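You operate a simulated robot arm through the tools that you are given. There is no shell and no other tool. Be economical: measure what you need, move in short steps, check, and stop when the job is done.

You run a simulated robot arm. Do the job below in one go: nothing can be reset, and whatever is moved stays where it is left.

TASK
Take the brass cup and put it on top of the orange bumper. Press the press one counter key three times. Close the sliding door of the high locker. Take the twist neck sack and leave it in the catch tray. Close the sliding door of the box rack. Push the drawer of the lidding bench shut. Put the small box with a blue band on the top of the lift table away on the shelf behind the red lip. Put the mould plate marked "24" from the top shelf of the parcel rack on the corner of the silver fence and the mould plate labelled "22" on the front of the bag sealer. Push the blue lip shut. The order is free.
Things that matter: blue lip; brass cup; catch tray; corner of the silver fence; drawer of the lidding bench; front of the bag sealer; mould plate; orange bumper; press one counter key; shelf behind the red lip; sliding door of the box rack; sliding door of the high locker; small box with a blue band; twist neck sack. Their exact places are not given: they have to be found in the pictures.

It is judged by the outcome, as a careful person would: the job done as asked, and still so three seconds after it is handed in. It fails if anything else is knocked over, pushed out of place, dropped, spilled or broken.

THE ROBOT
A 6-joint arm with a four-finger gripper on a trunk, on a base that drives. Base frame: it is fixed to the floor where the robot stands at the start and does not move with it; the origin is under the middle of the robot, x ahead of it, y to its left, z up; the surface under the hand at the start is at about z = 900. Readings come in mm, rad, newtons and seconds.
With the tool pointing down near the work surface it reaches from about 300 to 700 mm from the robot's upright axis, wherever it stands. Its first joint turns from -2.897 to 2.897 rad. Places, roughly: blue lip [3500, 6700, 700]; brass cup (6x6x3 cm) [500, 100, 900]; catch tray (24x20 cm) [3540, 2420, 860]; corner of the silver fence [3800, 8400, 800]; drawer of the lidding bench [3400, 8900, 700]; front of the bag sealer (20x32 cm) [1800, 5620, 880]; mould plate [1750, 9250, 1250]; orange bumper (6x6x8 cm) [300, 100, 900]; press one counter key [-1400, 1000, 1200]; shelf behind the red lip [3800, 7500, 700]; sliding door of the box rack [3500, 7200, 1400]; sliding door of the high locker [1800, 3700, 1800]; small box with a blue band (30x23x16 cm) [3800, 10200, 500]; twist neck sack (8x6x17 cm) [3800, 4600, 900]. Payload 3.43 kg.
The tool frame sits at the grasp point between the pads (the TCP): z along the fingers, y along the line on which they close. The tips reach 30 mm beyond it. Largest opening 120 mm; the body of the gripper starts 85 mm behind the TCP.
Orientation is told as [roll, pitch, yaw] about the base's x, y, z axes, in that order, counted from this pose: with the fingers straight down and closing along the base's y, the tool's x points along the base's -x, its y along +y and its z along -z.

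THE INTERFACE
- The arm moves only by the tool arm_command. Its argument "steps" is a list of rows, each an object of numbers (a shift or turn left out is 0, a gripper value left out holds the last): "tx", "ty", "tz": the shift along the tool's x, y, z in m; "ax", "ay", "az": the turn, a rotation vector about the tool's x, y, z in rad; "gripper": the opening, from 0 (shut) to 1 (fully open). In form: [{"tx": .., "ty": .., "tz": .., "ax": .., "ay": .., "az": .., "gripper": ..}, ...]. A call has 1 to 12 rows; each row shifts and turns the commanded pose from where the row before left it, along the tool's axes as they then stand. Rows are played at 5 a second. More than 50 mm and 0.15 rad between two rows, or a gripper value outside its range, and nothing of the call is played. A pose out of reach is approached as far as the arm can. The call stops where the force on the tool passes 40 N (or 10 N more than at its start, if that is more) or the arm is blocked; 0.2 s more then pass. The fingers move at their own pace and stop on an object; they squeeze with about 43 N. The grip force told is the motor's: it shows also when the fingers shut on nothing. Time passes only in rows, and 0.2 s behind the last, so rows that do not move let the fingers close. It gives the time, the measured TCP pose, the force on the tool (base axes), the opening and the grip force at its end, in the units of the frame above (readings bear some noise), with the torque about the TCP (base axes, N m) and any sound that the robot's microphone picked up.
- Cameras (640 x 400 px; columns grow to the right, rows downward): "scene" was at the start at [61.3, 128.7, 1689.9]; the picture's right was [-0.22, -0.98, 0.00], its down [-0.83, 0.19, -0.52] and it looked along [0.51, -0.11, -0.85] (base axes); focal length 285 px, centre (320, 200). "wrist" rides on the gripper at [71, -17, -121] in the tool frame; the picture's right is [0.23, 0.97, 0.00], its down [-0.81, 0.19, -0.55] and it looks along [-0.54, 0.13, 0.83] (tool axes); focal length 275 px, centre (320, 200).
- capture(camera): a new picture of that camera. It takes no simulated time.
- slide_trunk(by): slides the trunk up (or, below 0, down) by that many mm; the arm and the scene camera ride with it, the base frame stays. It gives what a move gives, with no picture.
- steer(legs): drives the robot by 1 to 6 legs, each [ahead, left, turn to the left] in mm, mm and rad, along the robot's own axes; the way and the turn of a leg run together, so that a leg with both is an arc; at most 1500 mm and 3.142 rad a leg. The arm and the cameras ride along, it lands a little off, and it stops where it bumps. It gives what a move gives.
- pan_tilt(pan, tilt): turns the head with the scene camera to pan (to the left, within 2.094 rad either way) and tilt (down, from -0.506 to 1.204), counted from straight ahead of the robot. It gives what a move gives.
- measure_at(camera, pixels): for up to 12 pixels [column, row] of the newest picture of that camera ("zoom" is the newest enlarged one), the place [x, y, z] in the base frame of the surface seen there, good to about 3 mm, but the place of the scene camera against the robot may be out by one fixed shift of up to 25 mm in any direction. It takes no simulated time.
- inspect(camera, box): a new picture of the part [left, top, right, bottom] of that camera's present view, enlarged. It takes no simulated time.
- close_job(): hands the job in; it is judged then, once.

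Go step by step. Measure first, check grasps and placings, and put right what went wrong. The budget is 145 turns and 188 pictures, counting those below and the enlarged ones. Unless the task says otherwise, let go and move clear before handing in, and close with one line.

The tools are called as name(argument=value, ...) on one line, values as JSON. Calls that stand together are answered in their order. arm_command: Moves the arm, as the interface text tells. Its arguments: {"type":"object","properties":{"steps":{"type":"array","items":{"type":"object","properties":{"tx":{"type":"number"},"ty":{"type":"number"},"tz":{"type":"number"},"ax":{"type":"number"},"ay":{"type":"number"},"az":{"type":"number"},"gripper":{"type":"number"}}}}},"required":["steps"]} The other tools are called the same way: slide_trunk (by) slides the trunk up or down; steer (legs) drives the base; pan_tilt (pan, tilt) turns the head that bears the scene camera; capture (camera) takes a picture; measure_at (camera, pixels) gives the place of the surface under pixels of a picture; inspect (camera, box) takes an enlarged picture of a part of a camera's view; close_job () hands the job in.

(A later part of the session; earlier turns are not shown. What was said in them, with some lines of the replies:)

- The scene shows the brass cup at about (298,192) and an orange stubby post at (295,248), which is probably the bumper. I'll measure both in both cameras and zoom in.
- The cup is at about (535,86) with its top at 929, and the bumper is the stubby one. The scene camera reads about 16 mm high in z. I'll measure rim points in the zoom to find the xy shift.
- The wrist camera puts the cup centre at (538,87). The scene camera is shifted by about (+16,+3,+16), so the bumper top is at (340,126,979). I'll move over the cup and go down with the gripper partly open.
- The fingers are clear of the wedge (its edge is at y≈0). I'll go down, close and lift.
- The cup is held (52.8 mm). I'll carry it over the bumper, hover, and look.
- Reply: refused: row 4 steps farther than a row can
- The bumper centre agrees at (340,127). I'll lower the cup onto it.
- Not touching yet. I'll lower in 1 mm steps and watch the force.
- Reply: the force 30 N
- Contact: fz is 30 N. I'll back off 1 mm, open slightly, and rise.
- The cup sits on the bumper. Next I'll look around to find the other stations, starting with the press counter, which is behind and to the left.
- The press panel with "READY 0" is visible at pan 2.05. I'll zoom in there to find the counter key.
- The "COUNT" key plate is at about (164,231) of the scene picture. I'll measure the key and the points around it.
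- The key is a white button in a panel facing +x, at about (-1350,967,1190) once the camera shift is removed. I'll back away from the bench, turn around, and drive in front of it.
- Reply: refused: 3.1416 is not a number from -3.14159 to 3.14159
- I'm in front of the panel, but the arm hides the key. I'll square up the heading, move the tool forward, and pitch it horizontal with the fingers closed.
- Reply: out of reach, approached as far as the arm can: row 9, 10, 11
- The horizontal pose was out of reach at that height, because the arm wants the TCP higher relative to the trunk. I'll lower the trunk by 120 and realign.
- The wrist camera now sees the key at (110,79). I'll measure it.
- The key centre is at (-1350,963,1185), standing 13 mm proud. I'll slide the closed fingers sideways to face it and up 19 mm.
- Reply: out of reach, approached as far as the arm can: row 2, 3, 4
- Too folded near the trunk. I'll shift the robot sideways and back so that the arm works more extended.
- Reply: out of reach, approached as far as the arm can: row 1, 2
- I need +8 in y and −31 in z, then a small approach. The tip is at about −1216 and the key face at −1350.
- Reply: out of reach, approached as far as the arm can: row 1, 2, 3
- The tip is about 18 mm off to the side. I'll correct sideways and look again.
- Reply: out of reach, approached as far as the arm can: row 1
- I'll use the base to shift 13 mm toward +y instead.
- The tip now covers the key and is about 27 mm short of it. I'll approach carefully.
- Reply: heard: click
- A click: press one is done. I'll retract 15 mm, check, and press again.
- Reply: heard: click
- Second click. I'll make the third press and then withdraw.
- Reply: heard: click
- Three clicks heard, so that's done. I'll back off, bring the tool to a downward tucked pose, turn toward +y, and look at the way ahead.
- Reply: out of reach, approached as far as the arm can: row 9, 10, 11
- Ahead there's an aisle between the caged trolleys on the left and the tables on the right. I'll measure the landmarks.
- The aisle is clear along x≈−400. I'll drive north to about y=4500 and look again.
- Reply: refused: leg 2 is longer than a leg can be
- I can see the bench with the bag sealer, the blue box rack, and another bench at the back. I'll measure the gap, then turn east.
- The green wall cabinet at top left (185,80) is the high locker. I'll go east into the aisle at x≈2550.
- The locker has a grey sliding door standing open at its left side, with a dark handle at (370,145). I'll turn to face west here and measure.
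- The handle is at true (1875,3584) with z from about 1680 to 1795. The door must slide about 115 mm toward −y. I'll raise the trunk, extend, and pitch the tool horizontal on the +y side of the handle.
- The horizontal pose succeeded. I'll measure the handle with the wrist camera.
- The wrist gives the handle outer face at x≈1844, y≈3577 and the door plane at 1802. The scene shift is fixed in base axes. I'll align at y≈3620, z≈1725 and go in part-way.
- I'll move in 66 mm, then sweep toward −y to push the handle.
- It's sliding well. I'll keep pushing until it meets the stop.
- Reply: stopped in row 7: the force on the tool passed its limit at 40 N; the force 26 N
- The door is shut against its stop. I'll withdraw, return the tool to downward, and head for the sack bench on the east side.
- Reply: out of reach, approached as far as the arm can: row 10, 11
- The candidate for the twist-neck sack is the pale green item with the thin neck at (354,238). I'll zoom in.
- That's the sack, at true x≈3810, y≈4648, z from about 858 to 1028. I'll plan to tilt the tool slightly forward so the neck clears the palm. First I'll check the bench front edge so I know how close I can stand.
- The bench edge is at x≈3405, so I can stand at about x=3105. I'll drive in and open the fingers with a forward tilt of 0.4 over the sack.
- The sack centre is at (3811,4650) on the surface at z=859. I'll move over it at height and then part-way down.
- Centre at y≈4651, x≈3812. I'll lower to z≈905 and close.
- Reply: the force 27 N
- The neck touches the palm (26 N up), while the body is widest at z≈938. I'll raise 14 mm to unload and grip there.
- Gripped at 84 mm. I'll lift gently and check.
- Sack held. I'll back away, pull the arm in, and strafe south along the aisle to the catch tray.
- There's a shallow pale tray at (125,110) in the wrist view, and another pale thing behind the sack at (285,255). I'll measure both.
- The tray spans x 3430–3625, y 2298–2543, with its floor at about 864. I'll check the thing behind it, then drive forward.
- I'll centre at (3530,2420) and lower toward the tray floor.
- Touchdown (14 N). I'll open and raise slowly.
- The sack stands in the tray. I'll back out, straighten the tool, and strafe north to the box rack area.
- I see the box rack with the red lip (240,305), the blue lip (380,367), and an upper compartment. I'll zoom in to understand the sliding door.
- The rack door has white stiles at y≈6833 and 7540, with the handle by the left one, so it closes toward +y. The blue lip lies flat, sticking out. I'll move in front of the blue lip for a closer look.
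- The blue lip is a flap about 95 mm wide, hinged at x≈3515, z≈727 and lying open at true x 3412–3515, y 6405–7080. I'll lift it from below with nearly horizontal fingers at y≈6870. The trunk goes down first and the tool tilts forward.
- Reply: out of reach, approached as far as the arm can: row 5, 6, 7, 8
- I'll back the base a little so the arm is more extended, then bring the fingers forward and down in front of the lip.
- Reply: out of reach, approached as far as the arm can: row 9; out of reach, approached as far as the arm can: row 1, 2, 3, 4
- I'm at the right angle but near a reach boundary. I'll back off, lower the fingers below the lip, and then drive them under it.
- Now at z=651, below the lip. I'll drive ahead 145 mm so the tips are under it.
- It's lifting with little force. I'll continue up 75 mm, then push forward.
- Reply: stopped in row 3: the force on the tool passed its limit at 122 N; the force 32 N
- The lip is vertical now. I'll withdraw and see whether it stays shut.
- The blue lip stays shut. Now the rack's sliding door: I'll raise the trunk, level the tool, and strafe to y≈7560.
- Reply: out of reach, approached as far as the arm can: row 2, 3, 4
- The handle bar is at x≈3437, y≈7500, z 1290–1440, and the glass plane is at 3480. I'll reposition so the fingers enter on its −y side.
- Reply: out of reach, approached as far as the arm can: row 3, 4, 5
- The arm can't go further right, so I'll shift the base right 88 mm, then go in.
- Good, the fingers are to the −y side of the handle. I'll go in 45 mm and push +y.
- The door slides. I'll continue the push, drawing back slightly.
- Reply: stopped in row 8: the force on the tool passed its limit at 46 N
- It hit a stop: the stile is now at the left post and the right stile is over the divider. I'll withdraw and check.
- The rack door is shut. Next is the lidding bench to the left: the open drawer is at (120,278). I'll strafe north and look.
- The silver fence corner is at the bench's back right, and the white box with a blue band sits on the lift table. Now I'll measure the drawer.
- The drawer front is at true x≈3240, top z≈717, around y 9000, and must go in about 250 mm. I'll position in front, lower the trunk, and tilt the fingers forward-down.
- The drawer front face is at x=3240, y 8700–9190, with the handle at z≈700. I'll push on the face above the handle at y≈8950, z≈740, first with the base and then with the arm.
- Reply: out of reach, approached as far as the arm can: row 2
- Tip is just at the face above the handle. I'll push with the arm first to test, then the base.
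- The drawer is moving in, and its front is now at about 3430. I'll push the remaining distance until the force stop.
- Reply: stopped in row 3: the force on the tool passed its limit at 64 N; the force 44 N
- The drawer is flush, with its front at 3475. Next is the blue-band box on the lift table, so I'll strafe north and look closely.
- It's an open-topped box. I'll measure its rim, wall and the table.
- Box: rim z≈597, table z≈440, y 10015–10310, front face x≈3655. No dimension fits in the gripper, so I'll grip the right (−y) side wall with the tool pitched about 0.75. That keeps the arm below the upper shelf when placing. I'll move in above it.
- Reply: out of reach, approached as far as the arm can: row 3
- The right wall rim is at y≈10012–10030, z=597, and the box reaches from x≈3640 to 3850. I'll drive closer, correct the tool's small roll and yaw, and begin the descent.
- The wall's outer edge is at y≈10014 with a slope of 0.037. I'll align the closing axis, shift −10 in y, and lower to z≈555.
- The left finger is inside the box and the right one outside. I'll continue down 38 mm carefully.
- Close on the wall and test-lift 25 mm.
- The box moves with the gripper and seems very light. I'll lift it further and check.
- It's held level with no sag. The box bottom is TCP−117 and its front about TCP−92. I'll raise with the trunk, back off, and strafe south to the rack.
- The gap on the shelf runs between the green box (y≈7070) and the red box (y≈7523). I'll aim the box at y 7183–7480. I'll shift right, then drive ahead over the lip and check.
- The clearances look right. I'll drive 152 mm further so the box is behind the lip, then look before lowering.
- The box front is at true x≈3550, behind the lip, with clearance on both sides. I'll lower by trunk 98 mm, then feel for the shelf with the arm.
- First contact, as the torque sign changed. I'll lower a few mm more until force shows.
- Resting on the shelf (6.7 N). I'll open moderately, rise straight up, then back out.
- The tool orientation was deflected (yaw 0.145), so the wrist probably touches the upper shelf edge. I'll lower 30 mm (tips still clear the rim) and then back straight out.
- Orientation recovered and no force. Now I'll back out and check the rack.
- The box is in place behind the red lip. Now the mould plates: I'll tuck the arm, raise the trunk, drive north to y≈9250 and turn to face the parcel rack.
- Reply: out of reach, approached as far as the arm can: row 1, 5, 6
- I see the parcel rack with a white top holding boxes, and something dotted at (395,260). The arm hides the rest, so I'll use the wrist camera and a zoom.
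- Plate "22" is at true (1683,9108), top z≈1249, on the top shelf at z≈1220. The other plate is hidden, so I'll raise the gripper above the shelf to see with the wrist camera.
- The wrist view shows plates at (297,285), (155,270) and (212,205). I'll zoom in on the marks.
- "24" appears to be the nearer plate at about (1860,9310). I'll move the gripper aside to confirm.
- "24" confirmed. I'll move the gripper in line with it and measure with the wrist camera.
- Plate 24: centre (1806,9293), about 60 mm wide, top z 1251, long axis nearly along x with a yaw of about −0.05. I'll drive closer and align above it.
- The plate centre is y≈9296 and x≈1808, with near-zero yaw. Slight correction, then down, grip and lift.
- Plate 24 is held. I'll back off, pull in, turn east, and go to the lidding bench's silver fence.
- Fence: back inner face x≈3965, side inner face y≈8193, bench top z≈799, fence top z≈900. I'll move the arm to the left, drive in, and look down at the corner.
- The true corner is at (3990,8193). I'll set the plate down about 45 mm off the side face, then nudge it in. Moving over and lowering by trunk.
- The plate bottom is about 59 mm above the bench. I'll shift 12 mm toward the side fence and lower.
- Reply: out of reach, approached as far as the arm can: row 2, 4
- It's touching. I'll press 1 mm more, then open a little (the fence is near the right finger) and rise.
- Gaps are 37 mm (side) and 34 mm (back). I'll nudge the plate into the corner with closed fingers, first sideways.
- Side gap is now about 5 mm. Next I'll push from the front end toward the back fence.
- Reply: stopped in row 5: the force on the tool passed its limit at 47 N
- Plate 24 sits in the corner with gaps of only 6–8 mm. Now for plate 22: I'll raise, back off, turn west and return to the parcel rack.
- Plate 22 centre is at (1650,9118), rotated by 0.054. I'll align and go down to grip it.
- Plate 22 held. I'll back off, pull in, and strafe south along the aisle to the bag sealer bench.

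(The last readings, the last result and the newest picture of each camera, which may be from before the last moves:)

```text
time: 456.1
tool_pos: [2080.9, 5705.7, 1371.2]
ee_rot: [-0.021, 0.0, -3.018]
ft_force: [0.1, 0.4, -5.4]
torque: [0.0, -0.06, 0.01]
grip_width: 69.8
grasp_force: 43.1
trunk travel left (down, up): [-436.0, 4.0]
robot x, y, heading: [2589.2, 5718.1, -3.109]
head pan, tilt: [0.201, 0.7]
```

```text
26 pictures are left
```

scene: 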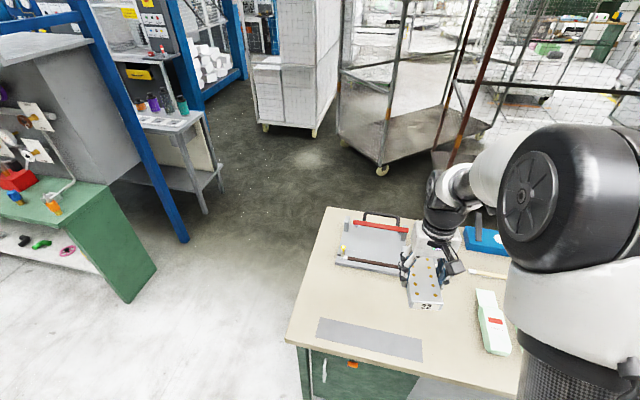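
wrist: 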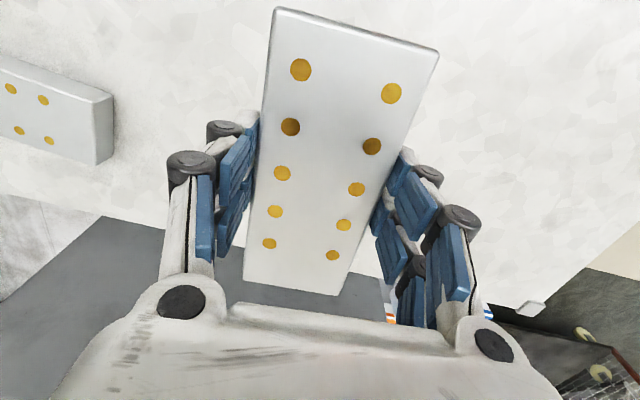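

The sealer with a red lever is at (375,245). A grey rectangle at (370,340) lies in front of it. I'll measure both.

measure_at(camera="scene", pixels=[[319, 320], [423, 340], [316, 338], [421, 361], [370, 340], [337, 262], [405, 272], [350, 220], [290, 340], [470, 370], [495, 320], [380, 300]])

inspect(camera="scene", box=[280, 200, 540, 390])

```text
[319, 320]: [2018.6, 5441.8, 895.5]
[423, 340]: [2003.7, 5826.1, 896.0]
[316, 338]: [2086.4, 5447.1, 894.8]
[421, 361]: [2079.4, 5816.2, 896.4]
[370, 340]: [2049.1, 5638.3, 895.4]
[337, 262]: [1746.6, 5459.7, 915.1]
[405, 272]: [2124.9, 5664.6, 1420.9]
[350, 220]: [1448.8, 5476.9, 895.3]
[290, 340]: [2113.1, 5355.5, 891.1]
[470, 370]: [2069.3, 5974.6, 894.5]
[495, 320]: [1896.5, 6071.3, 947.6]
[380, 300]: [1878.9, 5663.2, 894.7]
```

```text
2.11 times, centred on (410, 295) of scene
```

zoom: 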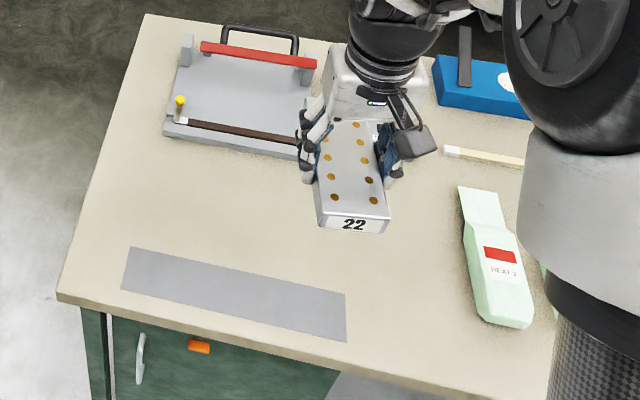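

The bench top is at true z≈879 and the sealer's front edge at x≈1730. The free zone in front of it is centred near (1820,5620). I'll move over it, square the plate, and lower by trunk.

steer(legs=[[120, 0, 0]])

arm_command(steps=[{"ty": 0.035}, {"ty": 0.035}, {"az": 0.123}, {"tx": -0.045}, {"tx": -0.045}, {"tx": -0.045}, {}])

slide_trunk(by=-370)

capture(camera="wrist")

```text
time: 457.3
tool_pos: [1961.2, 5701.1, 1372.2]
ee_rot: [-0.024, -0.001, -3.016]
ft_force: [0.2, 1.2, -4.5]
torque: [0.0, -0.04, -0.01]
grip_width: 69.8
grasp_force: 42.6
trunk travel left (down, up): [-436.0, 4.0]
robot x, y, heading: [2469.9, 5718.7, -3.113]
head pan, tilt: [0.201, 0.7]
```

```text
time: 458.9
tool_pos: [1837.6, 5629.5, 1369.9]
ee_rot: [-0.024, 0.0, -3.139]
ft_force: [1.0, 0.0, -4.9]
torque: [-0.01, -0.03, -0.03]
grip_width: 69.7
grasp_force: 43.3
trunk travel left (down, up): [-436.0, 4.0]
robot x, y, heading: [2467.0, 5723.4, -3.11]
head pan, tilt: [0.201, 0.7]
```

```text
time: 462.5
tool_pos: [1836.3, 5630.2, 998.9]
ee_rot: [-0.023, -0.001, -3.139]
ft_force: [-1.2, 0.1, -5.2]
torque: [0.0, -0.09, 0.02]
grip_width: 69.7
grasp_force: 42.6
trunk travel left (down, up): [-66.0, 374.0]
robot x, y, heading: [2467.3, 5718.9, -3.107]
head pan, tilt: [0.201, 0.7]
```

```text
24 pictures are left
```

wrist: 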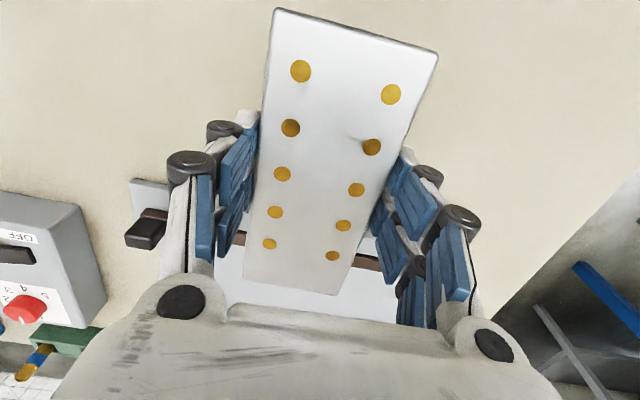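

measure_at(camera="wrist", pixels=[[230, 255], [370, 255], [150, 190], [145, 220], [300, 292], [340, 290], [240, 240], [365, 268], [215, 100], [450, 200]])

```text
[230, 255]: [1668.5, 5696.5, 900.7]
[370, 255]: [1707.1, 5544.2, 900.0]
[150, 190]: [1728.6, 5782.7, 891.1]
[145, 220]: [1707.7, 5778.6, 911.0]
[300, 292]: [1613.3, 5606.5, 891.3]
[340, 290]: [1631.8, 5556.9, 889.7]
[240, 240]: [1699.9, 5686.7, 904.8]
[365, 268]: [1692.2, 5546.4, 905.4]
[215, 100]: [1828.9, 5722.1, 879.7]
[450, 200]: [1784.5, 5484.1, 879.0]
```

The sealer's front is at x≈1730 and the bench at 879. I'll fine-shift and lower.

arm_command(steps=[{"tx": -0.012, "ty": 0.008}, {"tz": 0.045}, {"tz": 0.03}, {"tz": 0.005}, {}])

arm_command(steps=[{"tz": 0.002}, {"tz": 0.0015}, {"tz": 0.0015}, {}])

```text
time: 463.7
tool_pos: [1823.8, 5624.3, 919.9]
ee_rot: [-0.023, -0.003, -3.138]
ft_force: [-0.4, 1.0, -5.2]
torque: [-0.01, -0.02, 0.0]
grip_width: 69.9
grasp_force: 43.4
trunk travel left (down, up): [-66.0, 374.0]
robot x, y, heading: [2462.8, 5714.4, -3.11]
head pan, tilt: [0.201, 0.7]
```

```text
time: 464.7
tool_pos: [1825.9, 5623.8, 916.5]
ee_rot: [-0.023, -0.008, -3.138]
ft_force: [-0.4, 0.5, 7.5]
torque: [-0.42, -0.85, -0.11]
grip_width: 69.8
grasp_force: 43.5
trunk travel left (down, up): [-66.0, 374.0]
robot x, y, heading: [2465.6, 5717.5, -3.104]
head pan, tilt: [0.201, 0.7]
```

Contact. Release and rise.

arm_command(steps=[{"gripper": 0.85}, {}, {}, {"tz": -0.02}, {"tz": -0.045}, {"tz": -0.045}, {"tz": -0.045}, {"tz": -0.045}])

capture(camera="wrist")

measure_at(camera="wrist", pixels=[[320, 60], [320, 80], [300, 100], [340, 100], [320, 120], [320, 140]])

```text
time: 466.5
tool_pos: [1824.7, 5618.4, 1117.8]
ee_rot: [-0.025, -0.001, -3.138]
ft_force: [0.3, 0.5, 0.2]
torque: [0.02, 0.01, 0.01]
grip_width: 101.8
grasp_force: 0.0
trunk travel left (down, up): [-66.0, 374.0]
robot x, y, heading: [2472.4, 5716.4, -3.104]
head pan, tilt: [0.201, 0.7]
```

```text
23 pictures are left
```

wrist: 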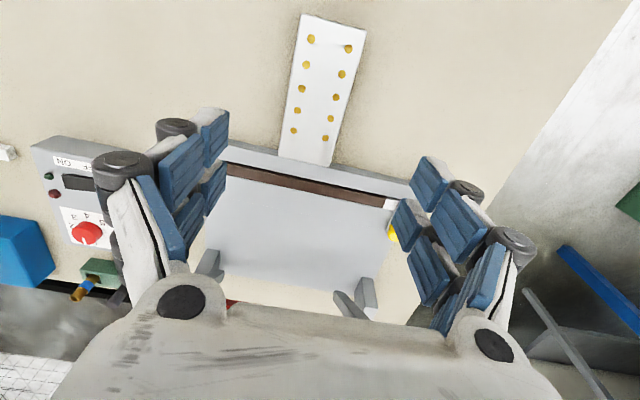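

```text
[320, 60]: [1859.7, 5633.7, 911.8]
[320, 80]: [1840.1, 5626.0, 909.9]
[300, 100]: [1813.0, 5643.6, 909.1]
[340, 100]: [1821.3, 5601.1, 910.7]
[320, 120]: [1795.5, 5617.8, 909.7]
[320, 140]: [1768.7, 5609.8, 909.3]
```

Plate 22 lies flat (z≈910) directly in front of the sealer. I'll back clear, take one last look, and hand in.

steer(legs=[[-250, 0, 0]])

pan_tilt(pan=0.3, tilt=0.6)

capture(camera="scene")

```text
time: 468.3
tool_pos: [2076.6, 5630.0, 1118.2]
ee_rot: [-0.023, -0.003, 3.138]
ft_force: [0.2, 0.9, -1.0]
torque: [0.03, 0.03, 0.01]
grip_width: 101.9
grasp_force: 0.0
trunk travel left (down, up): [-66.0, 374.0]
robot x, y, heading: [2720.3, 5726.4, -3.119]
head pan, tilt: [0.201, 0.7]
```

```text
time: 469.0
tool_pos: [2076.6, 5629.3, 1117.3]
ee_rot: [-0.024, -0.004, 3.137]
ft_force: [0.5, -0.1, 0.0]
torque: [0.0, 0.02, -0.02]
grip_width: 101.9
grasp_force: 0.0
trunk travel left (down, up): [-66.0, 374.0]
robot x, y, heading: [2718.1, 5728.8, -3.115]
head pan, tilt: [0.3, 0.6]
```

```text
22 pictures are left
```

scene: 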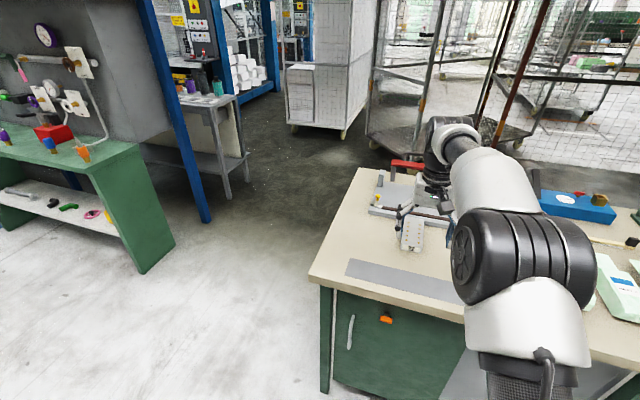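

The plate is in place in front of the sealer, the arm is clear, and every other task was checked as it was done. Handing in.

close_job()

```text
The job is handed in.
```

All ten tasks are done and the job is handed in; the gripper is empty and the robot has backed clear.
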